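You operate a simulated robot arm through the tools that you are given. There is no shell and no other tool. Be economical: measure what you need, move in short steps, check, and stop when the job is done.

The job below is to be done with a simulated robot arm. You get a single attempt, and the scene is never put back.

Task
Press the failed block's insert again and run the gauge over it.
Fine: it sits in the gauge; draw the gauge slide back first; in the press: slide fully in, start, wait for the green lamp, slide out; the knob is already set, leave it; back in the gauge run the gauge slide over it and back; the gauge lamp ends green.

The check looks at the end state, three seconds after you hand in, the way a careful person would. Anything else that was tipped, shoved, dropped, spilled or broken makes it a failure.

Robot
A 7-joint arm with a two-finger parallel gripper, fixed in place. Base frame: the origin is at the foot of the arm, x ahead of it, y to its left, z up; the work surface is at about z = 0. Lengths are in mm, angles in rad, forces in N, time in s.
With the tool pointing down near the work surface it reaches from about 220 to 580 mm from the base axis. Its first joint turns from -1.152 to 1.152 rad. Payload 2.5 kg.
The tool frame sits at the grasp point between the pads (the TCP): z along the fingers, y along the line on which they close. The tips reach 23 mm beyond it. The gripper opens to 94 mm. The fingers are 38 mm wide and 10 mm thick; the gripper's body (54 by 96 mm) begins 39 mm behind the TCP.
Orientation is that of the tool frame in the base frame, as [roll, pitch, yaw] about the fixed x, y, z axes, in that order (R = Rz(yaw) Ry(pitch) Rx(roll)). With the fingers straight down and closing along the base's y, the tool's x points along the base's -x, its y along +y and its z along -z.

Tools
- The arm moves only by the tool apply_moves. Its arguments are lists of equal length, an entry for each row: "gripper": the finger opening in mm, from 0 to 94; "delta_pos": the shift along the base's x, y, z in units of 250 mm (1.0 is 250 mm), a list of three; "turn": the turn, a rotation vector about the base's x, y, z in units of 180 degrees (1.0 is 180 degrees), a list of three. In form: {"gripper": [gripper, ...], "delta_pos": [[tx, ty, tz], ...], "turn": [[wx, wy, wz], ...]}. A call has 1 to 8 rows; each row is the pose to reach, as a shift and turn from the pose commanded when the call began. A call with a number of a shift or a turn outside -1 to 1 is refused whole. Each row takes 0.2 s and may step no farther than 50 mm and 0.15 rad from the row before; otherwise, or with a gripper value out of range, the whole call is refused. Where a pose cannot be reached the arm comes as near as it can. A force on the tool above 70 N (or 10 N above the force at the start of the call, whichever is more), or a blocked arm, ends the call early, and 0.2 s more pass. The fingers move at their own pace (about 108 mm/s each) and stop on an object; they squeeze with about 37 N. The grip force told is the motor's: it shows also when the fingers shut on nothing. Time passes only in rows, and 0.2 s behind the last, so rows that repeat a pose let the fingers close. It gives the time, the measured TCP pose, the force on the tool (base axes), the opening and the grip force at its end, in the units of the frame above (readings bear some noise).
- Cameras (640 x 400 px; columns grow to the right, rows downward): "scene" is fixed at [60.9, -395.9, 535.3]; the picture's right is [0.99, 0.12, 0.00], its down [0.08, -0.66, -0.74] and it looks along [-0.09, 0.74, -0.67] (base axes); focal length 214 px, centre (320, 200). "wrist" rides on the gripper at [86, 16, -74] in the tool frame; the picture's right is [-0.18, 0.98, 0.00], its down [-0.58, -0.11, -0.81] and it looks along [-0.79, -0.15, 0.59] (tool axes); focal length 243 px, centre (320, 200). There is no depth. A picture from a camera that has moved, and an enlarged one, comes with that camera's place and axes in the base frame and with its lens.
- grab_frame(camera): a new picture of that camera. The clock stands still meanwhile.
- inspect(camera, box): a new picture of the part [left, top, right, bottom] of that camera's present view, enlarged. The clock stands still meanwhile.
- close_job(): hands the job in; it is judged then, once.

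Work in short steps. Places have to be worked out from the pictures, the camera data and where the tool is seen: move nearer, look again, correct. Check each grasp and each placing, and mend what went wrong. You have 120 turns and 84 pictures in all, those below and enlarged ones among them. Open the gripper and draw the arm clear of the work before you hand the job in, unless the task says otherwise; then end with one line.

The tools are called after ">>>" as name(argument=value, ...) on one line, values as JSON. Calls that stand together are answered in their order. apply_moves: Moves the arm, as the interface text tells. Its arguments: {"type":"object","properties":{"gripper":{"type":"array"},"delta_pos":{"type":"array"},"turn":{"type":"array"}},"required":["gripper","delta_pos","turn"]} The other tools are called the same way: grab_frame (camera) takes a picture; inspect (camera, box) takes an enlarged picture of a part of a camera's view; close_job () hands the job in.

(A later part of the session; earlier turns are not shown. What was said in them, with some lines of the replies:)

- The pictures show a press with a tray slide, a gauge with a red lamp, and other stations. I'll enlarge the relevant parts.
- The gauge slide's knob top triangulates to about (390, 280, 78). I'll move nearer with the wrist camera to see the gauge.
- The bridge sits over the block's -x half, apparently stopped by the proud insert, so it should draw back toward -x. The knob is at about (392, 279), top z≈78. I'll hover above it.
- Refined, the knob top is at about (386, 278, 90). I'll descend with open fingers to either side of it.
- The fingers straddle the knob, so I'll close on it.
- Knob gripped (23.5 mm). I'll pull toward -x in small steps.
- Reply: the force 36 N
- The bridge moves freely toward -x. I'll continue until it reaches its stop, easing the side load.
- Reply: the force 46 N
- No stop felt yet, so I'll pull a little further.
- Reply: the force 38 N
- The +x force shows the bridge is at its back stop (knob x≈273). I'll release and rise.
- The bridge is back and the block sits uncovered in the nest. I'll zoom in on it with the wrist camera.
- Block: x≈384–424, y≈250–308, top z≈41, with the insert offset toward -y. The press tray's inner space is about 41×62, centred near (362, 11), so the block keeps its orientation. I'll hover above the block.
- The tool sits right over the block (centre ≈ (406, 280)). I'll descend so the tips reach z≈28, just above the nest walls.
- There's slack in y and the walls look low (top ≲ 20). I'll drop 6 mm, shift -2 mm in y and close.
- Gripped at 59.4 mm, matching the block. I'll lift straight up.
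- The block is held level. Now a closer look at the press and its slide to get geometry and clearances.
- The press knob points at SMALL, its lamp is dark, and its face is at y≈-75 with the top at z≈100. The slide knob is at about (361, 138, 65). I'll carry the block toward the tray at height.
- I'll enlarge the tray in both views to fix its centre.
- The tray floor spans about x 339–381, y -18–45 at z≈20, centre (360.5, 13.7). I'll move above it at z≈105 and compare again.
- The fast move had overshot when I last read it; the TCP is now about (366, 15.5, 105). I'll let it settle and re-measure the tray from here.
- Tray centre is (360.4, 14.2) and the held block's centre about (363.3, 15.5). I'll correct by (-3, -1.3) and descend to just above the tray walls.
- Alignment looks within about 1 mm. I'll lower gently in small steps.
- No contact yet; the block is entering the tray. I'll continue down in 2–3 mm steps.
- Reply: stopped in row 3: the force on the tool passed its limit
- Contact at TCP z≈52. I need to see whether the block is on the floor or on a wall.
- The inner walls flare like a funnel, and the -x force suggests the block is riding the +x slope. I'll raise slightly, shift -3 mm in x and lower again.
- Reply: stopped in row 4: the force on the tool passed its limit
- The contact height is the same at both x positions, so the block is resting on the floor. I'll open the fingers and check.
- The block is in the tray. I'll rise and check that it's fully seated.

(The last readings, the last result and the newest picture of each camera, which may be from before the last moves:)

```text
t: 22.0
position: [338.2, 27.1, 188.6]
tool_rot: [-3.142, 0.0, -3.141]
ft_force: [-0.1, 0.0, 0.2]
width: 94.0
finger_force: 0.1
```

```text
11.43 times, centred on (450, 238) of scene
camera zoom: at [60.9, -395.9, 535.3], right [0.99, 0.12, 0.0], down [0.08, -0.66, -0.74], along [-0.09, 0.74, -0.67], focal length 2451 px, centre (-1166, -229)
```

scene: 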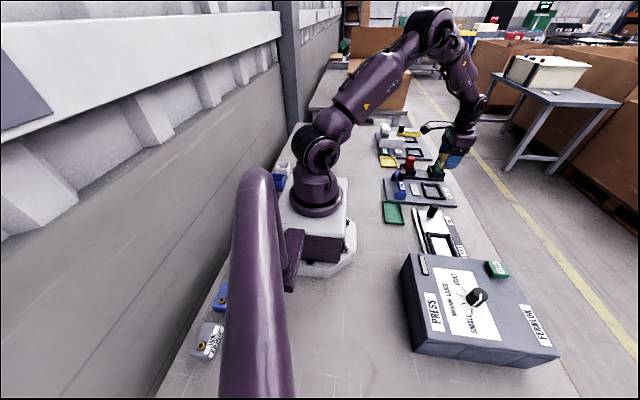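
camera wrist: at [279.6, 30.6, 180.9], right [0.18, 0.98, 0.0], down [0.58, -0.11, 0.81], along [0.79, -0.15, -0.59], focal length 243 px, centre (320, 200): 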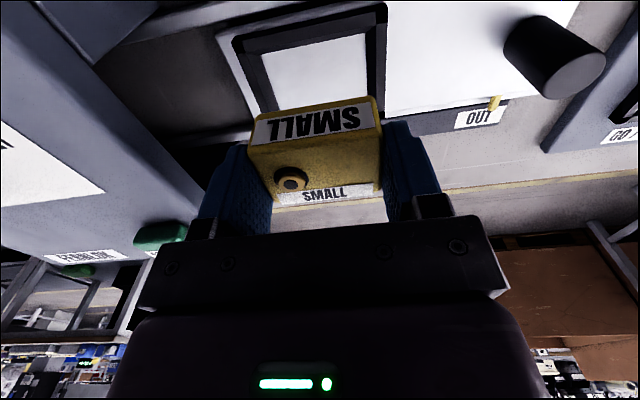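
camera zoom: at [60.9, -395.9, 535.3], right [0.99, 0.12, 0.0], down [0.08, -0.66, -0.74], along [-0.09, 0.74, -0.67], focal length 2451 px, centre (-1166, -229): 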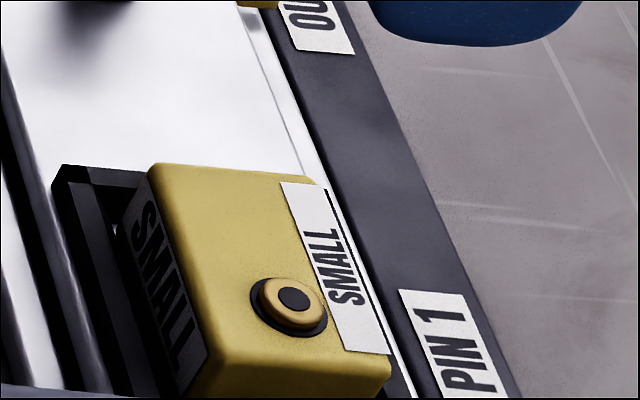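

The block is seated flat; opening the fingers nudged the slide about 10 mm toward -y, which is harmless. Next I'll put closed fingers behind (+y of) the slide knob to push it in.

>>> apply_moves(gripper=[50, 20, 0, 0, 0], delta_pos=[[0.02, 0.16, 0], [0.05, 0.32, -0.05], [0.08, 0.48, -0.12], [0.092, 0.56, -0.24], [0.092, 0.56, -0.24]], turn=[[0, 0, 0], [0, 0, 0], [0, 0, 0], [0, 0, 0], [0, 0, 0]])

>>> grab_frame(camera="wrist")

>>> inspect(camera="scene", box=[380, 170, 500, 250])

```text
t: 23.2
position: [359.8, 168.6, 126.3]
tool_rot: [-3.141, 0.0, 3.141]
ft_force: [0.1, 0.8, -0.8]
width: 0.0
finger_force: 37.0
```

```text
38 pictures are left
camera wrist: at [274.1, 184.4, 201.5], right [0.19, 0.98, 0.0], down [0.58, -0.11, 0.81], along [0.79, -0.15, -0.59], focal length 243 px, centre (320, 200)
```

wrist: 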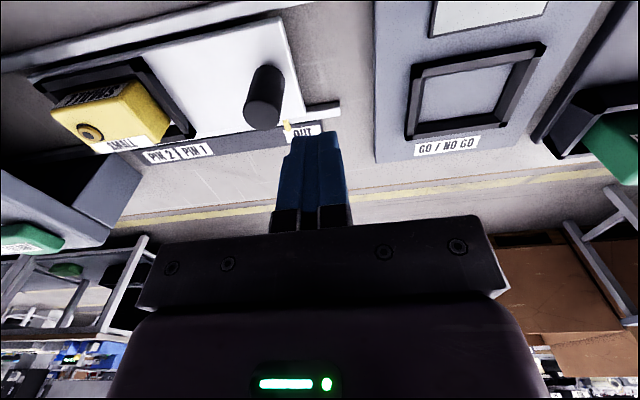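

```text
5.00 times, centred on (440, 210) of scene
camera zoom: at [60.9, -395.9, 535.3], right [0.99, 0.12, 0.0], down [0.08, -0.66, -0.74], along [-0.09, 0.74, -0.67], focal length 1072 px, centre (-280, 150)
```

zoom: 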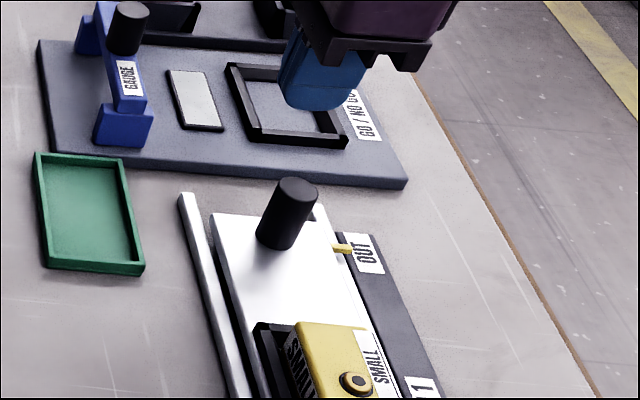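

The knob is at (358–361, 131), top z 65, and the closed fingers are clear on its +y side. I'll descend, then push.

>>> apply_moves(gripper=[0, 0, 0, 0, 0, 0], delta_pos=[[0, 0, -0.14], [0, 0, -0.272], [0, -0.04, -0.272], [0, -0.08, -0.272], [0, -0.12, -0.272], [0, -0.16, -0.272]], turn=[[0, 0, 0], [0, 0, 0], [0, 0, 0], [0, 0, 0], [0, 0, 0], [0, 0, 0]])

>>> inspect(camera="scene", box=[400, 170, 520, 260])

```text
t: 24.6
position: [361.5, 129.0, 57.3]
tool_rot: [-3.141, 0.002, 3.14]
ft_force: [0.0, 0.8, -0.1]
width: 0.0
finger_force: 37.0
```

```text
4.44 times, centred on (460, 215) of scene
camera zoom: at [60.9, -395.9, 535.3], right [0.99, 0.12, 0.0], down [0.08, -0.66, -0.74], along [-0.09, 0.74, -0.67], focal length 953 px, centre (-302, 133)
```

zoom: 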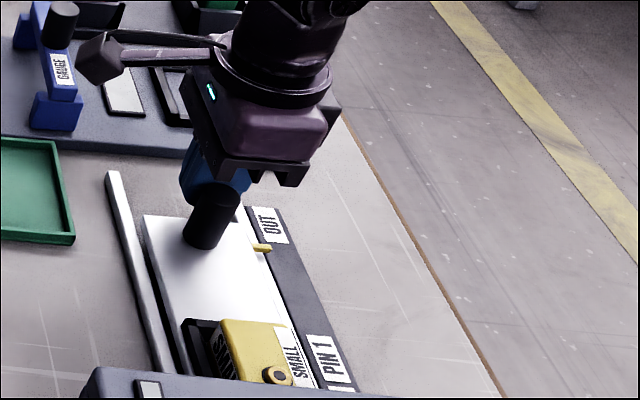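

The slide moves with the push. I'll keep pushing steadily.

>>> apply_moves(gripper=[0, 0, 0, 0, 0, 0, 0, 0], delta_pos=[[0, -0.05, 0], [0, -0.1, 0], [0, -0.15, 0], [0, -0.2, 0], [0, -0.25, 0], [0, -0.3, 0], [0, -0.35, 0], [0, -0.4, 0]], turn=[[0, 0, 0], [0, 0, 0], [0, 0, 0], [0, 0, 0], [0, 0, 0], [0, 0, 0], [0, 0, 0], [0, 0, 0]])

>>> inspect(camera="scene", box=[400, 170, 520, 260])

```text
t: 26.4
position: [362.8, 26.3, 57.8]
tool_rot: [-3.14, 0.001, 3.141]
ft_force: [-0.6, 1.6, 0.6]
width: 0.1
finger_force: 36.7
```

```text
4.44 times, centred on (460, 215) of scene
camera zoom: at [60.9, -395.9, 535.3], right [0.99, 0.12, 0.0], down [0.08, -0.66, -0.74], along [-0.09, 0.74, -0.67], focal length 953 px, centre (-302, 133)
```

zoom: 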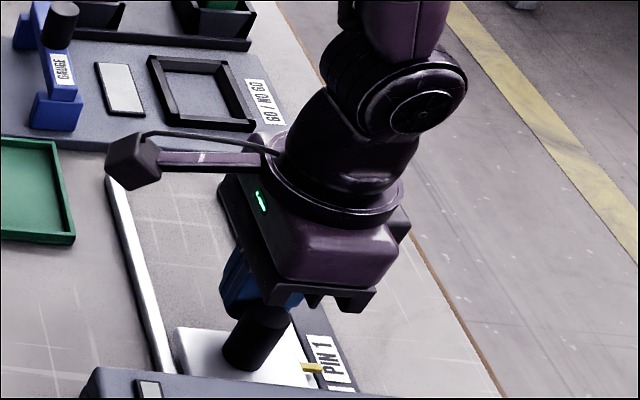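

The pointer is at PIN 1. I'll push on toward the end stop, watching the force.

>>> apply_moves(gripper=[0, 0, 0, 0], delta_pos=[[0, -0.03, 0], [0, -0.06, 0], [0, -0.08, 0], [0, -0.1, 0]], turn=[[0, 0, 0], [0, 0, 0], [0, 0, 0], [0, 0, 0]])

>>> inspect(camera="scene", box=[400, 200, 520, 280])

```text
t: 27.4
position: [362.6, 4.6, 58.8]
tool_rot: [3.14, -0.001, -3.14]
ft_force: [-1.4, 3.3, -0.9]
width: 0.0
finger_force: 36.8
```

```text
5.00 times, centred on (460, 240) of scene
camera zoom: at [60.9, -395.9, 535.3], right [0.99, 0.12, 0.0], down [0.08, -0.66, -0.74], along [-0.09, 0.74, -0.67], focal length 1072 px, centre (-380, 0)
```

zoom: 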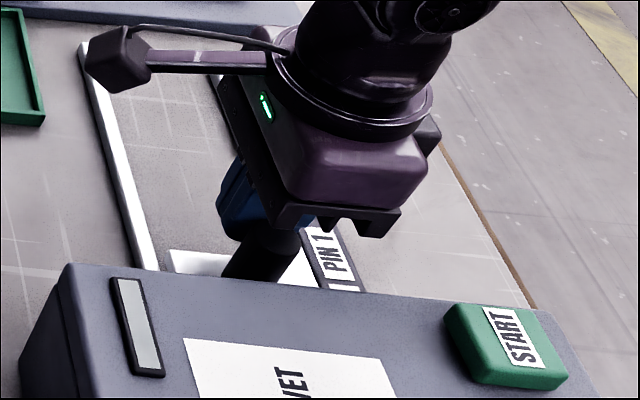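

No clear end-stop yet, so I'll continue in small steps.

>>> apply_moves(gripper=[0, 0, 0, 0], delta_pos=[[0, -0.02, 0], [0, -0.04, 0], [0, -0.06, 0], [0, -0.07, 0]], turn=[[0, 0, 0], [0, 0, 0], [0, 0, 0], [0, 0, 0]])

```text
t: 28.2
position: [362.8, 5.1, 59.6]
tool_rot: [3.122, 0.001, -3.123]
ft_force: [-2.1, 6.0, 1.5]
width: 0.0
finger_force: 36.9
stopped in row 4: the force on the tool passed its limit (the readings are from after the stop); the commanded pose is now the measured one
```

Force rose at y≈5: the slide is fully in. I'll back off, rise, and look at the pointer and START button.

>>> apply_moves(gripper=[0, 0, 0, 0, 0, 0], delta_pos=[[0, 0.05, 0], [0, 0.05, 0.16], [0, 0.05, 0.32], [0, 0.05, 0.5], [0.04, -0.05, 0.64], [0.04, -0.05, 0.64]], turn=[[0, 0, 0], [0, 0, 0], [0, 0, 0], [0, 0, 0], [0, 0, 0], [0, 0, 0]])

>>> grab_frame(camera="wrist")

>>> inspect(camera="scene", box=[390, 210, 550, 310])

```text
t: 29.6
position: [373.2, -9.6, 217.5]
tool_rot: [3.123, -0.001, -3.123]
ft_force: [-0.4, -0.2, -0.6]
width: 0.0
finger_force: 37.0
```

```text
33 pictures are left
camera wrist: at [287.5, 2.7, 292.7], right [0.16, 0.99, 0.02], down [0.58, -0.11, 0.8], along [0.8, -0.12, -0.59], focal length 243 px, centre (320, 200)
```

wrist: 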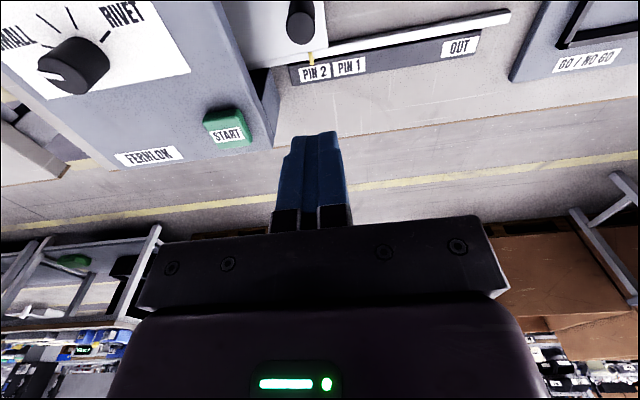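

```text
4.00 times, centred on (470, 260) of scene
camera zoom: at [60.9, -395.9, 535.3], right [0.99, 0.12, 0.0], down [0.08, -0.66, -0.74], along [-0.09, 0.74, -0.67], focal length 858 px, centre (-280, -40)
```

zoom: 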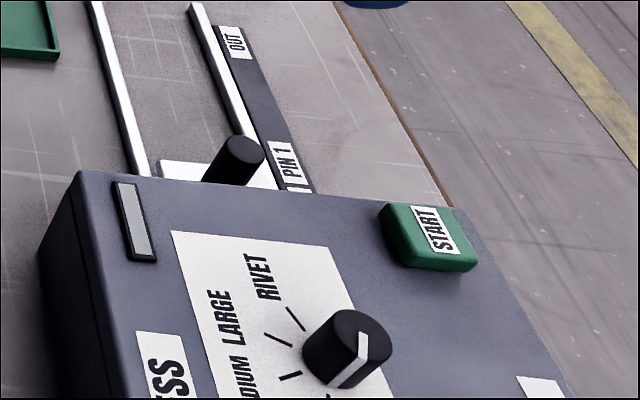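

The pointer reads PIN 2 (fully in). START triangulates to (414.5, -102), top z≈108. I'll go above it with the closed fingers, straightening the slight tilt.

>>> apply_moves(gripper=[0, 0, 0, 0, 0], delta_pos=[[0.05, -0.12, -0.03], [0.1, -0.25, -0.06], [0.167, -0.378, -0.12], [0.167, -0.378, -0.26], [0.167, -0.378, -0.26]], turn=[[-0.006, 0, -0.006], [-0.006, 0, -0.006], [-0.006, 0, -0.006], [-0.006, 0, -0.006], [-0.006, 0, -0.006]])

>>> inspect(camera="scene", box=[410, 190, 550, 300])

>>> inspect(camera="wrist", box=[220, 60, 420, 200])

```text
t: 30.8
position: [413.8, -103.8, 151.3]
tool_rot: [-3.141, 0.001, -3.141]
ft_force: [0.4, 0.0, -0.1]
width: 0.0
finger_force: 36.7
```

```text
3.64 times, centred on (480, 245) of scene
camera zoom: at [60.9, -395.9, 535.3], right [0.99, 0.12, 0.0], down [0.08, -0.66, -0.74], along [-0.09, 0.74, -0.67], focal length 780 px, centre (-262, 36)
```

zoom: 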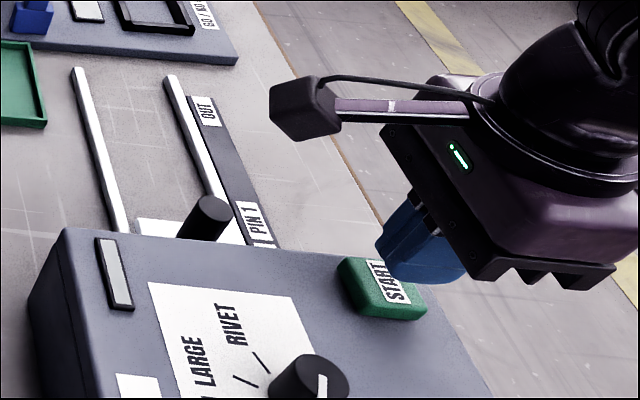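

```text
2.86 times, centred on (320, 130) of wrist
camera zoom: at [328.1, -88.0, 226.9], right [0.18, 0.98, 0.0], down [0.58, -0.11, 0.81], along [0.79, -0.15, -0.59], focal length 693 px, centre (320, 400)
```

zoom: 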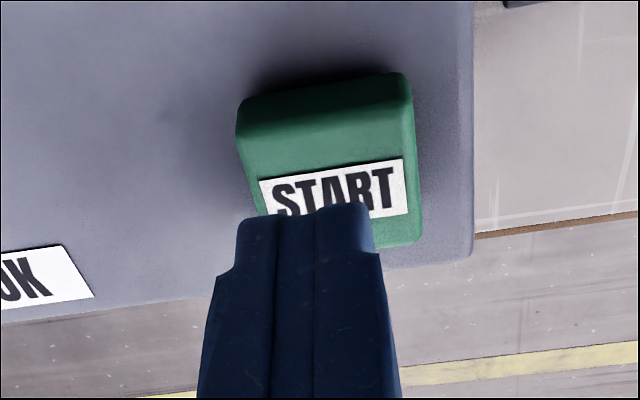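

The fingertips sit above the button's centre. I'll press down in small steps.

>>> apply_moves(gripper=[0, 0, 0, 0, 0], delta_pos=[[-0.006, 0.004, -0.05], [-0.006, 0.004, -0.072], [-0.006, 0.004, -0.084], [-0.006, 0.004, -0.094], [-0.006, 0.004, -0.094]], turn=[[0, 0, 0], [0, 0, 0], [0, 0, 0], [0, 0, 0], [0, 0, 0]])

>>> inspect(camera="scene", box=[410, 210, 540, 300])

```text
t: 32.0
position: [414.4, -102.7, 129.8]
tool_rot: [-3.139, 0.001, -3.139]
ft_force: [2.1, -0.3, 1.7]
width: 0.2
finger_force: 36.6
```

```text
4.44 times, centred on (475, 255) of scene
camera zoom: at [60.9, -395.9, 535.3], right [0.99, 0.12, 0.0], down [0.08, -0.66, -0.74], along [-0.09, 0.74, -0.67], focal length 953 px, centre (-369, -44)
```

zoom: 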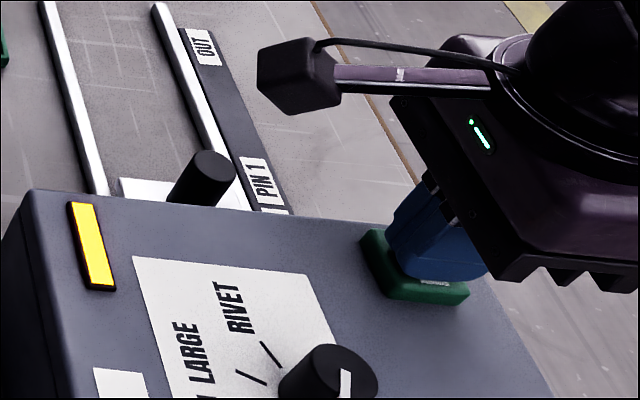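

The lamp turned yellow, so the press is running. I'll lift off the button and wait.

>>> apply_moves(gripper=[0, 0, 0, 0, 0, 0, 0, 0], delta_pos=[[0, 0, 0.1], [0, 0, 0.2], [0, 0.1, 0.3], [0, 0.2, 0.3], [0, 0.2, 0.3], [0, 0.2, 0.3], [0, 0.2, 0.3], [0, 0.2, 0.3]], turn=[[0, 0, 0], [0, 0, 0], [0, 0, 0], [0, 0, 0], [0, 0, 0], [0, 0, 0], [0, 0, 0], [0, 0, 0]])

>>> inspect(camera="scene", box=[400, 210, 530, 300])

```text
t: 33.8
position: [413.4, -50.6, 207.5]
tool_rot: [-3.141, 0.001, -3.141]
ft_force: [-0.1, -0.3, 0.1]
width: 0.1
finger_force: 37.0
```

```text
4.44 times, centred on (465, 255) of scene
camera zoom: at [60.9, -395.9, 535.3], right [0.99, 0.12, 0.0], down [0.08, -0.66, -0.74], along [-0.09, 0.74, -0.67], focal length 953 px, centre (-324, -44)
```

zoom: 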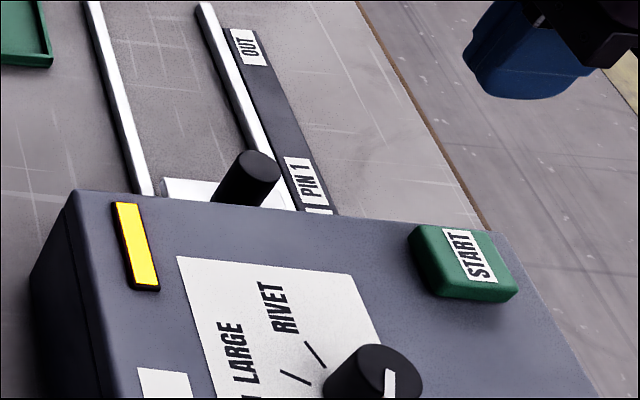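

Still yellow. I'll use the wait to position above the slide knob with the gripper partly open.

>>> apply_moves(gripper=[20, 50, 56, 56, 56, 56, 56, 56], delta_pos=[[-0.1, 0.08, 0], [-0.21, 0.148, 0], [-0.21, 0.148, -0.12], [-0.21, 0.148, -0.2], [-0.21, 0.148, -0.2], [-0.21, 0.148, -0.2], [-0.21, 0.148, -0.2], [-0.21, 0.148, -0.2]], turn=[[0, 0, 0], [0, 0, 0], [0, 0, 0], [0, 0, 0], [0, 0, 0], [0, 0, 0], [0, 0, 0], [0, 0, 0]])

>>> inspect(camera="scene", box=[390, 190, 520, 290])

>>> grab_frame(camera="wrist")

```text
t: 35.6
position: [361.4, -17.3, 155.8]
tool_rot: [-3.141, 0.0, -3.14]
ft_force: [-0.5, -0.2, 0.6]
width: 55.7
finger_force: 0.2
```

```text
4.00 times, centred on (455, 240) of scene
camera zoom: at [60.9, -395.9, 535.3], right [0.99, 0.12, 0.0], down [0.08, -0.66, -0.74], along [-0.09, 0.74, -0.67], focal length 858 px, centre (-220, 40)
```

zoom: 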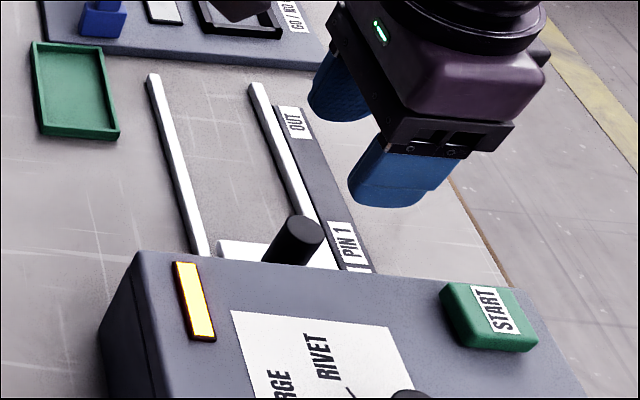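

```text
26 pictures are left
camera wrist: at [274.9, -1.8, 231.6], right [0.18, 0.98, 0.0], down [0.58, -0.11, 0.81], along [0.79, -0.15, -0.59], focal length 243 px, centre (320, 200)
```

wrist: 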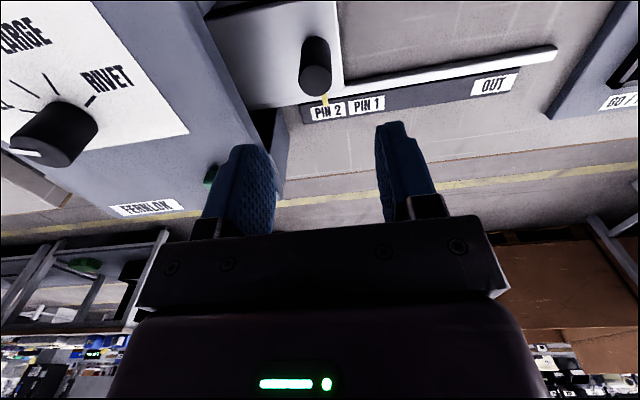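

The lamp is still yellow. I'll wait a bit more.

>>> apply_moves(gripper=[56, 56, 56, 56, 56, 56, 56, 56], delta_pos=[[0, 0.016, 0], [0, 0.016, 0], [0, 0.016, 0], [0, 0.016, 0], [0, 0.016, 0], [0, 0.016, 0], [0, 0.016, 0], [0, 0.016, 0]], turn=[[0, 0, 0], [0, 0, 0], [0, 0, 0], [0, 0, 0], [0, 0, 0], [0, 0, 0], [0, 0, 0], [0, 0, 0]])

>>> apply_moves(gripper=[56, 56, 56, 56, 56, 56, 56, 56], delta_pos=[[0, 0, 0], [0, 0, 0], [0, 0, 0], [0, 0, 0], [0, 0, 0], [0, 0, 0], [0, 0, 0], [0, 0, 0]], turn=[[0, 0, 0], [0, 0, 0], [0, 0, 0], [0, 0, 0], [0, 0, 0], [0, 0, 0], [0, 0, 0], [0, 0, 0]])

>>> inspect(camera="scene", box=[390, 190, 520, 290])

```text
t: 37.4
position: [361.6, -12.8, 156.0]
tool_rot: [3.14, 0.0, -3.14]
ft_force: [-0.1, 0.3, -0.1]
width: 56.0
finger_force: 0.2
```

```text
t: 39.2
position: [361.1, -11.9, 156.9]
tool_rot: [3.141, 0.0, -3.14]
ft_force: [-0.5, 0.0, 0.3]
width: 56.2
finger_force: 0.0
```

```text
4.00 times, centred on (455, 240) of scene
camera zoom: at [60.9, -395.9, 535.3], right [0.99, 0.12, 0.0], down [0.08, -0.66, -0.74], along [-0.09, 0.74, -0.67], focal length 858 px, centre (-220, 40)
```

zoom: 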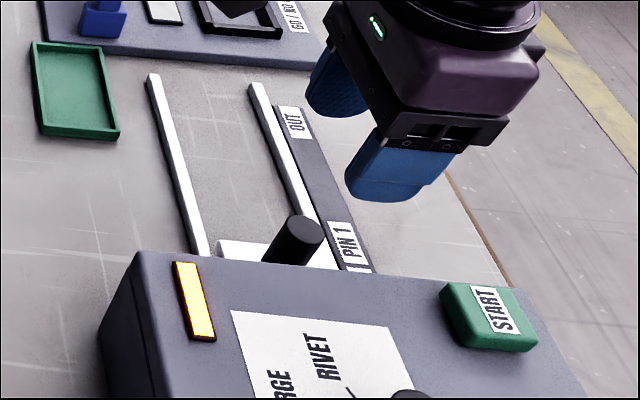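

Still yellow after 7 s; I'll wait longer before the next picture.

>>> apply_moves(gripper=[56, 56, 56, 56, 56, 56, 56, 56], delta_pos=[[0, 0, 0], [0, 0, 0], [0, 0, 0], [0, 0, 0], [0, 0, 0], [0, 0, 0], [0, 0, 0], [0, 0, 0]], turn=[[0, 0, 0], [0, 0, 0], [0, 0, 0], [0, 0, 0], [0, 0, 0], [0, 0, 0], [0, 0, 0], [0, 0, 0]])

>>> apply_moves(gripper=[56, 56, 56, 56, 56, 56, 56, 56], delta_pos=[[0, 0, 0], [0, 0, 0], [0, 0, 0], [0, 0, 0], [0, 0, 0], [0, 0, 0], [0, 0, 0], [0, 0, 0]], turn=[[0, 0, 0], [0, 0, 0], [0, 0, 0], [0, 0, 0], [0, 0, 0], [0, 0, 0], [0, 0, 0], [0, 0, 0]])

>>> apply_moves(gripper=[56, 56, 56, 56, 56, 56, 56, 56], delta_pos=[[0, 0, 0], [0, 0, 0], [0, 0, 0], [0, 0, 0], [0, 0, 0], [0, 0, 0], [0, 0, 0], [0, 0, 0]], turn=[[0, 0, 0], [0, 0, 0], [0, 0, 0], [0, 0, 0], [0, 0, 0], [0, 0, 0], [0, 0, 0], [0, 0, 0]])

>>> inspect(camera="scene", box=[390, 190, 520, 290])

```text
t: 41.0
position: [360.6, -11.9, 155.0]
tool_rot: [3.141, -0.001, -3.14]
ft_force: [0.4, -0.2, 1.4]
width: 55.8
finger_force: 0.0
```

```text
t: 42.8
position: [362.2, -12.5, 155.7]
tool_rot: [3.141, 0.0, -3.14]
ft_force: [0.0, 0.0, -1.1]
width: 55.8
finger_force: 0.0
```

```text
t: 44.6
position: [361.3, -12.3, 155.0]
tool_rot: [-3.141, 0.001, -3.139]
ft_force: [0.2, 0.1, -0.7]
width: 55.8
finger_force: 0.0
```

```text
4.00 times, centred on (455, 240) of scene
camera zoom: at [60.9, -395.9, 535.3], right [0.99, 0.12, 0.0], down [0.08, -0.66, -0.74], along [-0.09, 0.74, -0.67], focal length 858 px, centre (-220, 40)
```

zoom: 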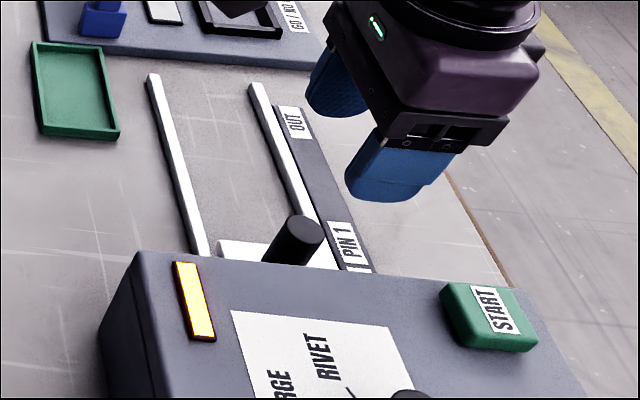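

Still yellow at about 13 s. I'll wait another ten seconds or so.

>>> apply_moves(gripper=[56, 56, 56, 56, 56, 56, 56, 56], delta_pos=[[0, 0, 0], [0, 0, 0], [0, 0, 0], [0, 0, 0], [0, 0, 0], [0, 0, 0], [0, 0, 0], [0, 0, 0]], turn=[[0, 0, 0], [0, 0, 0], [0, 0, 0], [0, 0, 0], [0, 0, 0], [0, 0, 0], [0, 0, 0], [0, 0, 0]])

>>> apply_moves(gripper=[56, 56, 56, 56, 56, 56, 56, 56], delta_pos=[[0, 0, 0], [0, 0, 0], [0, 0, 0], [0, 0, 0], [0, 0, 0], [0, 0, 0], [0, 0, 0], [0, 0, 0]], turn=[[0, 0, 0], [0, 0, 0], [0, 0, 0], [0, 0, 0], [0, 0, 0], [0, 0, 0], [0, 0, 0], [0, 0, 0]])

>>> apply_moves(gripper=[56, 56, 56, 56, 56, 56, 56, 56], delta_pos=[[0, 0, 0], [0, 0, 0], [0, 0, 0], [0, 0, 0], [0, 0, 0], [0, 0, 0], [0, 0, 0], [0, 0, 0]], turn=[[0, 0, 0], [0, 0, 0], [0, 0, 0], [0, 0, 0], [0, 0, 0], [0, 0, 0], [0, 0, 0], [0, 0, 0]])

>>> apply_moves(gripper=[56, 56, 56, 56, 56, 56, 56, 56], delta_pos=[[0, 0, 0], [0, 0, 0], [0, 0, 0], [0, 0, 0], [0, 0, 0], [0, 0, 0], [0, 0, 0], [0, 0, 0]], turn=[[0, 0, 0], [0, 0, 0], [0, 0, 0], [0, 0, 0], [0, 0, 0], [0, 0, 0], [0, 0, 0], [0, 0, 0]])

>>> apply_moves(gripper=[56, 56, 56, 56, 56, 56, 56, 56], delta_pos=[[0, 0, 0], [0, 0, 0], [0, 0, 0], [0, 0, 0], [0, 0, 0], [0, 0, 0], [0, 0, 0], [0, 0, 0]], turn=[[0, 0, 0], [0, 0, 0], [0, 0, 0], [0, 0, 0], [0, 0, 0], [0, 0, 0], [0, 0, 0], [0, 0, 0]])

>>> inspect(camera="scene", box=[390, 190, 520, 290])

```text
t: 46.4
position: [360.8, -12.8, 155.6]
tool_rot: [-3.141, -0.001, -3.139]
ft_force: [-0.2, -0.6, 1.3]
width: 56.3
finger_force: 0.0
```

```text
t: 48.2
position: [360.8, -12.4, 155.0]
tool_rot: [3.141, 0.002, -3.14]
ft_force: [0.0, 0.1, -0.8]
width: 56.4
finger_force: 0.0
```

```text
t: 50.0
position: [361.5, -12.6, 155.3]
tool_rot: [-3.14, 0.0, -3.14]
ft_force: [0.5, 0.2, 0.3]
width: 55.9
finger_force: 0.1
```

```text
t: 51.8
position: [361.2, -12.2, 155.9]
tool_rot: [-3.141, 0.001, -3.139]
ft_force: [-1.0, -0.6, 0.1]
width: 56.1
finger_force: 0.0
```

```text
t: 53.6
position: [361.7, -12.8, 154.2]
tool_rot: [3.141, -0.002, -3.14]
ft_force: [-0.4, 0.7, -0.5]
width: 56.1
finger_force: 0.1
```

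```text
4.00 times, centred on (455, 240) of scene
camera zoom: at [60.9, -395.9, 535.3], right [0.99, 0.12, 0.0], down [0.08, -0.66, -0.74], along [-0.09, 0.74, -0.67], focal length 858 px, centre (-220, 40)
```

zoom: 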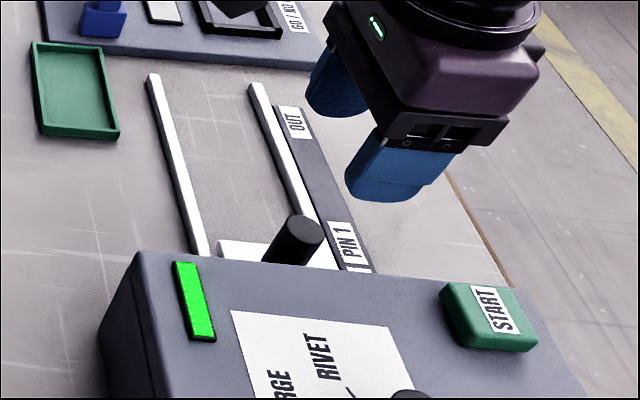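

The lamp is green. I'll descend around the knob (TCP z≈66) and grip it.

>>> apply_moves(gripper=[56, 56, 56, 10, 10], delta_pos=[[0, 0, -0.18], [0, 0, -0.356], [0, 0, -0.356], [0, 0, -0.356], [0, 0, -0.356]], turn=[[0, 0, 0], [0, 0, 0], [0, 0, 0], [0, 0, 0], [0, 0, 0]])

```text
t: 54.8
position: [362.2, -10.2, 67.7]
tool_rot: [-3.141, -0.001, -3.14]
ft_force: [3.4, 1.1, -11.0]
width: 23.6
finger_force: 44.8
```

Knob gripped. I'll draw the slide out.

>>> apply_moves(gripper=[10, 10, 10, 10, 10, 10, 10, 10], delta_pos=[[0, 0.04, 0], [0, 0.1, 0], [0, 0.16, 0], [0, 0.22, 0], [0, 0.28, 0], [0, 0.34, 0], [0, 0.4, 0], [0, 0.46, 0]], turn=[[0, 0, 0], [0, 0, 0], [0, 0, 0], [0, 0, 0], [0, 0, 0], [0, 0, 0], [0, 0, 0], [0, 0, 0]])

>>> apply_moves(gripper=[10, 10, 10, 10], delta_pos=[[0, 0.04, 0], [0, 0.08, 0], [0, 0.12, 0], [0, 0.15, 0]], turn=[[0, 0, 0], [0, 0, 0], [0, 0, 0], [0, 0, 0]])

>>> inspect(camera="scene", box=[390, 170, 520, 270])

```text
t: 56.6
position: [360.9, 102.1, 68.2]
tool_rot: [3.141, 0.006, 3.142]
ft_force: [21.4, -0.7, 2.4]
width: 23.8
finger_force: 45.6
```

```text
t: 57.6
position: [361.0, 139.7, 67.3]
tool_rot: [-3.141, 0.004, 3.14]
ft_force: [8.0, -8.7, 35.8]
width: 23.6
finger_force: 44.9
```

```text
4.00 times, centred on (455, 220) of scene
camera zoom: at [60.7, -396.0, 535.3], right [0.99, 0.12, 0.0], down [0.08, -0.66, -0.74], along [-0.09, 0.74, -0.67], focal length 858 px, centre (-220, 120)
```

zoom: 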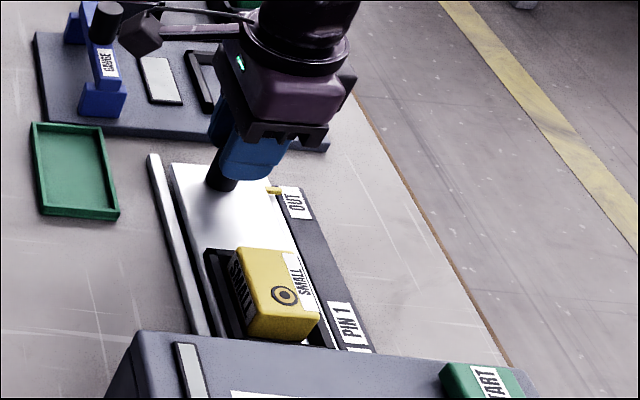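

The slide is out at OUT and the insert looks flush. I'll release the knob, lift, and move above the block.

>>> apply_moves(gripper=[40, 60, 60, 60, 80, 94, 94, 94], delta_pos=[[0, 0, 0], [0, 0, 0], [0, 0, 0.12], [0, 0, 0.3], [0, -0.18, 0.3], [0, -0.36, 0.3], [0, -0.5, 0.26], [0, -0.5, 0.26]], turn=[[0, 0, 0], [0, 0, 0], [0, 0, 0], [0, 0, 0], [0, 0, 0], [0, 0, 0], [0, 0, 0], [0, 0, 0]])

>>> inspect(camera="wrist", box=[200, 0, 440, 150])

```text
t: 59.4
position: [360.1, 15.1, 133.0]
tool_rot: [-3.14, 0.0, -3.141]
ft_force: [-1.0, 0.0, 0.8]
width: 94.0
finger_force: 0.1
```

```text
2.67 times, centred on (320, 75) of wrist
camera zoom: at [274.1, 31.2, 209.5], right [0.18, 0.98, 0.0], down [0.58, -0.11, 0.81], along [0.79, -0.15, -0.59], focal length 647 px, centre (320, 533)
```

zoom: 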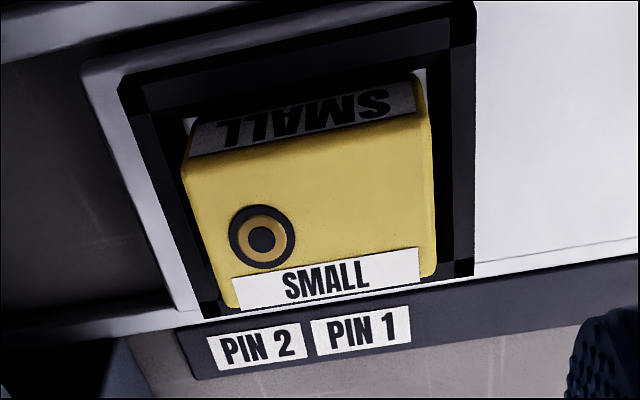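

Block centre ≈ (359, 14.6), unrotated, insert flush. I'll descend to TCP z≈55 and grip it.

>>> apply_moves(gripper=[94, 94, 94, 50, 50, 50], delta_pos=[[-0.004, 0, -0.16], [-0.004, 0, -0.312], [-0.004, 0, -0.312], [-0.004, 0, -0.312], [-0.004, 0, -0.312], [-0.004, 0, -0.312]], turn=[[0, 0, 0], [0, 0, 0], [0, 0, 0], [0, 0, 0], [0, 0, 0], [0, 0, 0]])

>>> apply_moves(gripper=[50, 50, 50, 50, 50], delta_pos=[[0, 0, 0.04], [0, 0, 0.16], [0, 0, 0.32], [0, 0, 0.48], [0, 0, 0.48]], turn=[[0, 0, 0], [0, 0, 0], [0, 0, 0], [0, 0, 0], [0, 0, 0]])

>>> grab_frame(camera="wrist")

```text
t: 60.8
position: [360.0, 15.0, 58.2]
tool_rot: [3.141, 0.001, -3.14]
ft_force: [0.4, -0.5, -0.3]
width: 59.0
finger_force: 37.0
```

```text
t: 62.0
position: [358.9, 15.4, 174.1]
tool_rot: [-3.141, -0.002, -3.139]
ft_force: [-0.1, -1.2, -0.3]
width: 59.2
finger_force: 36.7
```

```text
20 pictures are left
camera wrist: at [272.6, 30.6, 249.6], right [0.18, 0.98, 0.0], down [0.58, -0.11, 0.81], along [0.79, -0.15, -0.59], focal length 243 px, centre (320, 200)
```

wrist: 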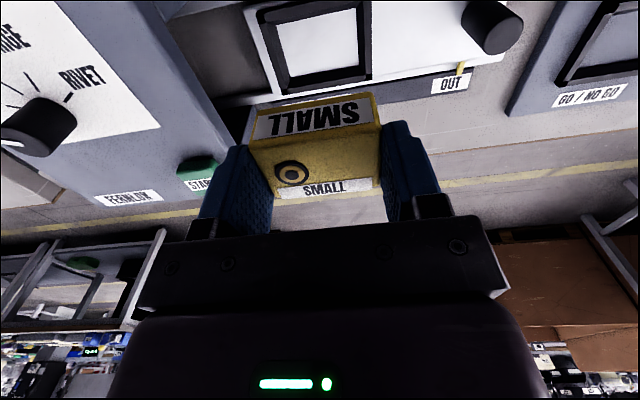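

Block lifted, held squarely. I'll carry it back toward the gauge.

>>> apply_moves(gripper=[50, 50, 50, 50, 50, 50, 50, 50], delta_pos=[[0.02, 0.1, 0], [0.05, 0.26, 0], [0.08, 0.42, 0], [0.11, 0.58, 0], [0.14, 0.74, 0], [0.17, 0.88, 0], [0.18, 0.98, 0], [0.18, 0.98, 0]], turn=[[0, 0, 0], [0, 0, 0], [0, 0, 0], [0, 0, 0], [0, 0, 0], [0, 0, 0], [0, 0, 0], [0, 0, 0]])

>>> apply_moves(gripper=[50, 50, 50], delta_pos=[[0, 0.08, -0.14], [0, 0.08, -0.27], [0, 0.08, -0.27]], turn=[[0, 0, 0], [0, 0, 0], [0, 0, 0]])

>>> inspect(camera="wrist", box=[200, 0, 440, 200])

```text
t: 63.8
position: [405.0, 260.6, 174.9]
tool_rot: [-3.14, -0.001, 3.141]
ft_force: [-0.2, 0.4, -0.3]
width: 59.1
finger_force: 37.1
```

```text
t: 64.6
position: [407.0, 282.4, 109.2]
tool_rot: [-3.141, -0.001, -3.14]
ft_force: [0.0, -0.1, -1.7]
width: 59.2
finger_force: 37.3
```

```text
2.00 times, centred on (320, 100) of wrist
camera zoom: at [319.6, 297.2, 183.8], right [0.18, 0.98, 0.0], down [0.58, -0.11, 0.81], along [0.79, -0.15, -0.59], focal length 485 px, centre (320, 400)
```

zoom: 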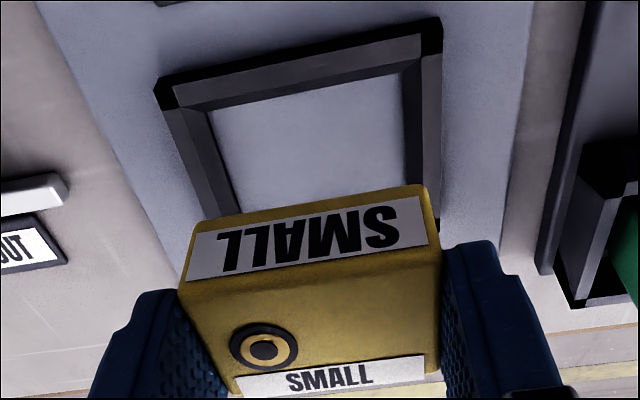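

The nest floor centre is (405.3, 279.2). I'll correct y by -2.3 mm and descend to just above the nest.

>>> apply_moves(gripper=[50, 50, 50, 50], delta_pos=[[0, -0.009, -0.08], [0, -0.009, -0.15], [0, -0.009, -0.192], [0, -0.009, -0.192]], turn=[[0, 0, 0], [0, 0, 0], [0, 0, 0], [0, 0, 0]])

>>> inspect(camera="wrist", box=[200, 0, 440, 200])

```text
t: 65.6
position: [406.0, 279.2, 59.2]
tool_rot: [-3.141, 0.0, -3.14]
ft_force: [-0.2, 0.4, -2.0]
width: 59.1
finger_force: 37.9
```

```text
2.00 times, centred on (320, 100) of wrist
camera zoom: at [319.1, 294.3, 133.6], right [0.18, 0.98, 0.0], down [0.58, -0.11, 0.81], along [0.79, -0.15, -0.59], focal length 485 px, centre (320, 400)
```

zoom: 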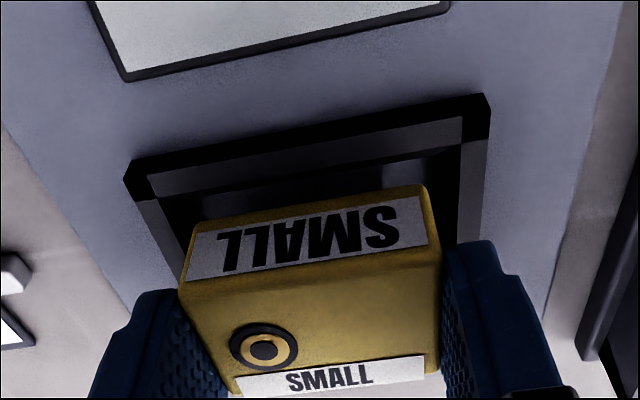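

Aligned. I'll lower gently into the nest.

>>> apply_moves(gripper=[50, 50, 50, 50, 50], delta_pos=[[0, 0, -0.016], [0, 0, -0.028], [0, 0, -0.036], [0, 0, -0.042], [0, 0, -0.046]], turn=[[0, 0, 0], [0, 0, 0], [0, 0, 0], [0, 0, 0], [0, 0, 0]])

```text
t: 66.8
position: [405.7, 280.6, 50.1]
tool_rot: [3.141, 0.004, -3.14]
ft_force: [-6.8, -6.7, 33.8]
width: 59.3
finger_force: 36.7
```

Contact at about the expected floor height. I'll release with a small opening and lift.

>>> apply_moves(gripper=[66, 70, 74, 80, 94, 94], delta_pos=[[0, 0, 0.006], [0, 0, 0.006], [0, 0, 0.06], [0, 0, 0.2], [-0.1, 0, 0.36], [-0.2, 0, 0.46]], turn=[[0, 0, 0], [0, 0, 0], [0, 0, 0], [0, 0, 0], [0, 0, 0], [0, 0, 0]])

>>> inspect(camera="wrist", box=[230, 0, 430, 140])

>>> inspect(camera="scene", box=[390, 165, 460, 210])

```text
t: 68.2
position: [353.8, 278.9, 161.9]
tool_rot: [-3.141, 0.001, 3.142]
ft_force: [0.4, -0.1, -0.2]
width: 94.0
finger_force: 0.1
```

```text
2.86 times, centred on (330, 70) of wrist
camera zoom: at [266.3, 295.1, 237.1], right [0.18, 0.98, 0.0], down [0.58, -0.11, 0.81], along [0.79, -0.15, -0.59], focal length 693 px, centre (291, 571)
```

zoom: 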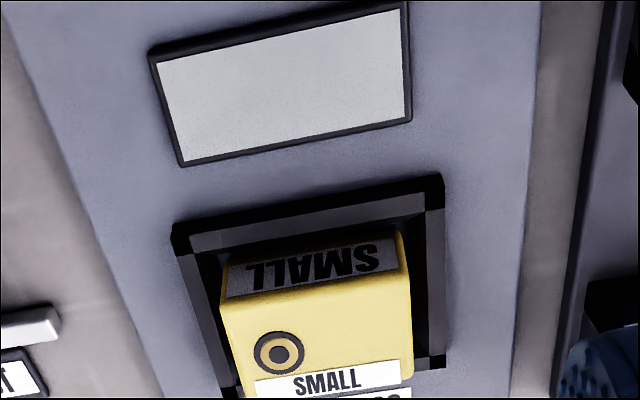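

```text
8.89 times, centred on (425, 188) of scene
camera zoom: at [60.9, -395.9, 535.3], right [0.99, 0.12, 0.0], down [0.08, -0.66, -0.74], along [-0.09, 0.74, -0.67], focal length 1906 px, centre (-613, 311)
```

zoom: 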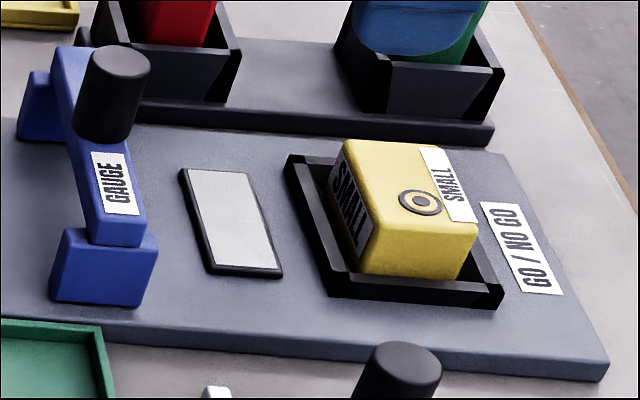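

The block is seated flush and the gauge lamp is off. I'll go to the gauge slide knob at (273, 279) and grip it.

>>> apply_moves(gripper=[94, 94, 94, 94, 94, 94, 10, 10], delta_pos=[[-0.15, 0, 0], [-0.32, 0.002, 0], [-0.32, 0.002, -0.15], [-0.32, 0.002, -0.31], [-0.32, 0.002, -0.31], [-0.32, 0.002, -0.31], [-0.32, 0.002, -0.31], [-0.32, 0.002, -0.31]], turn=[[0, 0, 0], [0, 0, 0], [0, 0, 0], [0, 0, 0], [0, 0, 0], [0, 0, 0], [0, 0, 0], [0, 0, 0]])

```text
t: 70.0
position: [275.6, 280.9, 84.3]
tool_rot: [-3.136, -0.002, -3.141]
ft_force: [0.3, -11.3, 2.9]
width: 23.6
finger_force: 45.1
```

Knob gripped. I'll run the slide toward +x over the block.

>>> apply_moves(gripper=[10, 10, 10, 10, 10, 10, 10, 10], delta_pos=[[0.04, 0, 0], [0.09, 0, 0], [0.14, 0, 0], [0.19, 0, 0], [0.24, 0, 0], [0.29, 0, 0], [0.34, 0, 0], [0.38, 0, 0]], turn=[[0, 0, 0], [0, 0, 0], [0, 0, 0], [0, 0, 0], [0, 0, 0], [0, 0, 0], [0, 0, 0], [0, 0, 0]])

>>> inspect(camera="scene", box=[380, 140, 480, 215])

```text
t: 71.8
position: [371.2, 279.8, 85.5]
tool_rot: [3.141, 0.003, -3.139]
ft_force: [-1.5, 6.0, 8.1]
width: 23.4
finger_force: 44.8
```

```text
5.33 times, centred on (430, 178) of scene
camera zoom: at [60.8, -395.9, 535.3], right [0.99, 0.12, 0.0], down [0.08, -0.66, -0.74], along [-0.09, 0.74, -0.67], focal length 1144 px, centre (-267, 320)
```

zoom: 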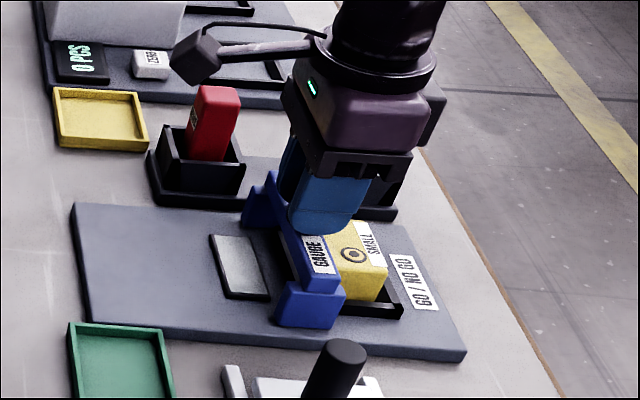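

The bridge is at the block's edge. I'll continue over it slowly, watching the force.

>>> apply_moves(gripper=[10, 10, 10, 10, 10, 10], delta_pos=[[0.03, 0, 0], [0.06, 0, 0], [0.09, 0, 0], [0.12, 0, 0], [0.15, 0, 0], [0.18, 0, 0]], turn=[[0, 0, 0], [0, 0, 0], [0, 0, 0], [0, 0, 0], [0, 0, 0], [0, 0, 0]])

>>> inspect(camera="scene", box=[380, 140, 480, 215])

```text
t: 73.2
position: [416.4, 280.2, 84.3]
tool_rot: [-3.141, 0.001, 3.141]
ft_force: [-0.5, 5.3, 23.8]
width: 23.5
finger_force: 44.7
```

```text
5.33 times, centred on (430, 178) of scene
camera zoom: at [60.8, -396.0, 535.3], right [0.99, 0.12, 0.0], down [0.08, -0.66, -0.74], along [-0.09, 0.74, -0.67], focal length 1144 px, centre (-267, 320)
```

zoom: 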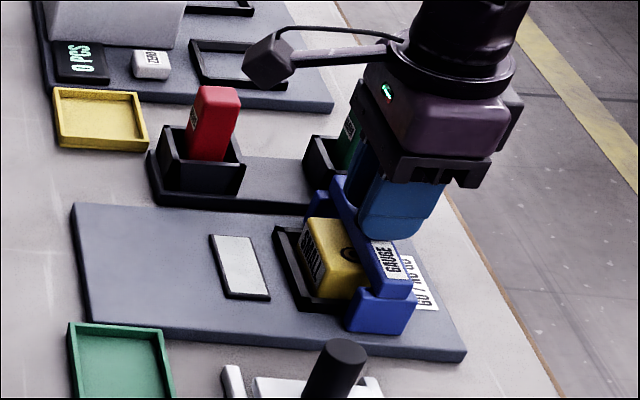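

It passed over the insert without jamming. I'll go on to the far stop.

>>> apply_moves(gripper=[10, 10, 10, 10, 10], delta_pos=[[0.03, 0, 0], [0.06, 0, 0], [0.09, 0, 0], [0.12, 0, 0], [0.14, 0, 0]], turn=[[0, 0, 0], [0, 0, 0], [0, 0, 0], [0, 0, 0], [0, 0, 0]])

>>> inspect(camera="scene", box=[380, 140, 480, 215])

```text
t: 74.4
position: [441.5, 279.7, 81.9]
tool_rot: [-3.133, -0.027, -3.136]
ft_force: [-54.5, -11.8, 22.4]
width: 24.0
finger_force: 45.3
```

```text
5.33 times, centred on (430, 178) of scene
camera zoom: at [60.8, -396.0, 535.3], right [0.99, 0.12, 0.0], down [0.08, -0.66, -0.74], along [-0.09, 0.74, -0.67], focal length 1144 px, centre (-267, 320)
```

zoom: 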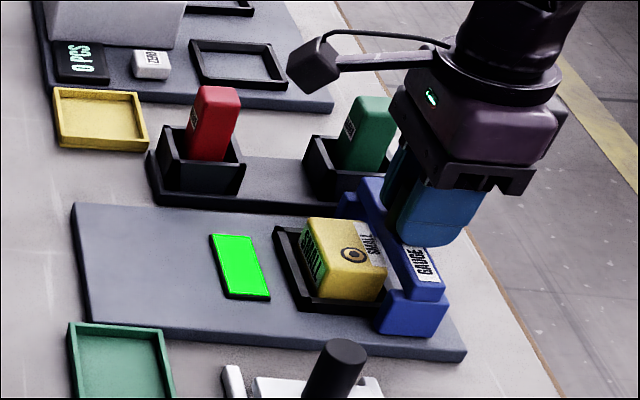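

The lamp went green at the far stop. Now I'll run the slide all the way back.

>>> apply_moves(gripper=[10, 10, 10, 10, 10, 10, 10, 10], delta_pos=[[-0.05, 0, 0], [-0.1, 0, 0], [-0.15, 0, 0], [-0.2, 0, 0], [-0.25, 0, 0], [-0.3, 0, 0], [-0.35, 0, 0], [-0.4, 0, 0]], turn=[[0, 0, 0], [0, 0, 0], [0, 0, 0], [0, 0, 0], [0, 0, 0], [0, 0, 0], [0, 0, 0], [0, 0, 0]])

>>> apply_moves(gripper=[10, 10, 10, 10, 10, 10], delta_pos=[[-0.05, 0, 0], [-0.1, 0, 0], [-0.15, 0, 0], [-0.2, 0, 0], [-0.25, 0, 0], [-0.28, 0, 0]], turn=[[0, 0, 0], [0, 0, 0], [0, 0, 0], [0, 0, 0], [0, 0, 0], [0, 0, 0]])

>>> inspect(camera="scene", box=[380, 140, 480, 215])

```text
t: 76.2
position: [348.9, 280.1, 81.9]
tool_rot: [3.139, -0.004, -3.135]
ft_force: [0.3, 32.5, -39.7]
width: 23.4
finger_force: 45.3
```

```text
t: 77.6
position: [281.1, 279.7, 84.4]
tool_rot: [3.139, 0.002, -3.14]
ft_force: [9.0, 25.9, -36.3]
width: 23.6
finger_force: 44.9
```

```text
5.33 times, centred on (430, 178) of scene
camera zoom: at [61.0, -395.8, 535.4], right [0.99, 0.12, 0.0], down [0.08, -0.66, -0.74], along [-0.09, 0.74, -0.67], focal length 1144 px, centre (-267, 320)
```

zoom: 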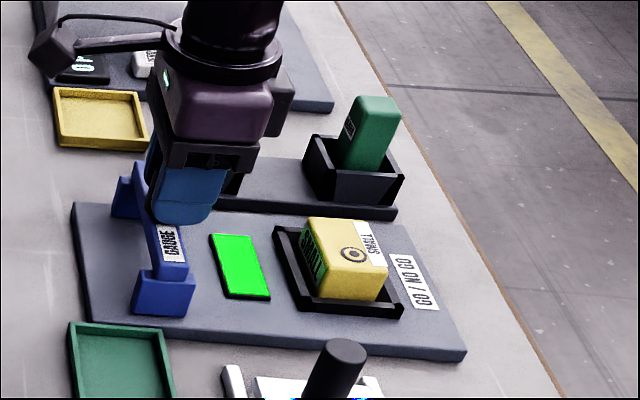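

Still green. I'll finish the last few mm to the back stop, release, and lift clear.

>>> apply_moves(gripper=[10, 10, 10, 10], delta_pos=[[-0.02, 0, 0], [-0.03, 0, 0], [-0.04, 0, 0], [-0.04, 0, 0]], turn=[[0, 0, 0], [0, 0, 0], [0, 0, 0], [0, 0, 0]])

>>> apply_moves(gripper=[10, 60, 94, 94, 94, 94, 94, 94], delta_pos=[[0.01, 0, 0], [0.01, 0, 0], [0.01, 0, 0], [0.01, 0, 0.1], [0.01, 0, 0.26], [0.01, 0, 0.44], [0.01, 0, 0.62], [0.01, -0.14, 0.72]], turn=[[0, 0, 0], [0, 0, 0], [0, 0, 0], [0, 0, 0], [0, 0, 0], [0, 0, 0], [0, 0, 0], [0, 0, 0]])

>>> grab_frame(camera="scene")

>>> inspect(camera="scene", box=[370, 120, 490, 215])

```text
t: 78.6
position: [277.0, 279.5, 86.0]
tool_rot: [3.136, 0.017, 3.135]
ft_force: [41.0, -1.7, 9.4]
width: 23.9
finger_force: 45.3
```

```text
t: 80.4
position: [270.1, 245.4, 261.0]
tool_rot: [-3.138, 0.0, -3.14]
ft_force: [0.3, -0.1, -0.6]
width: 94.0
finger_force: 0.0
```

```text
11 pictures are left
```

scene: 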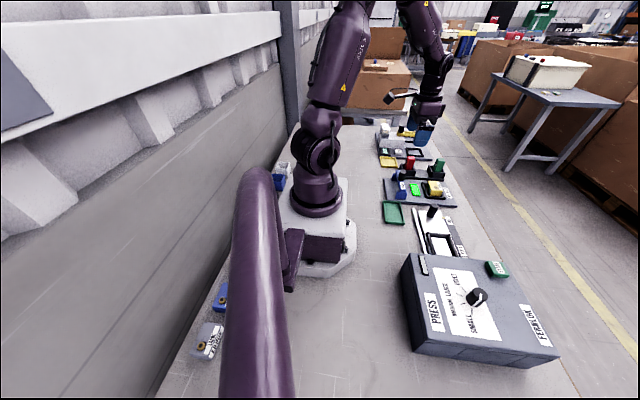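

```text
4.21 times, centred on (430, 168) of scene
camera zoom: at [60.9, -395.9, 535.3], right [0.99, 0.12, 0.0], down [0.08, -0.66, -0.74], along [-0.09, 0.74, -0.67], focal length 903 px, centre (-143, 337)
```

zoom: 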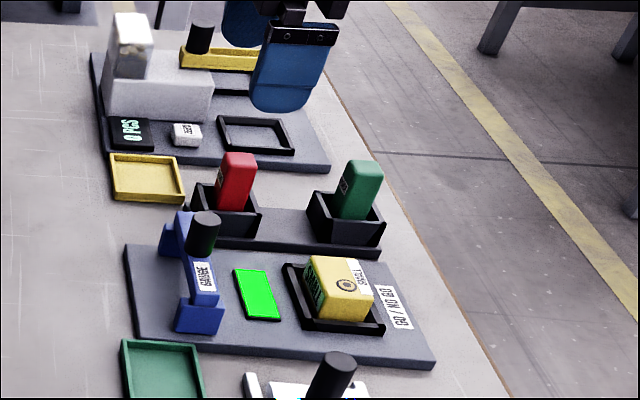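

The gauge lamp is green, its slide is back, the block is in the gauge, the press slide is out, everything else is undisturbed and the arm is clear. I'm handing in.

>>> close_job()

```text
The job is handed in.
```

The insert has been pressed again and passes the gauge: the gauge lamp is green, the block is back in the gauge, and both slides are drawn back.
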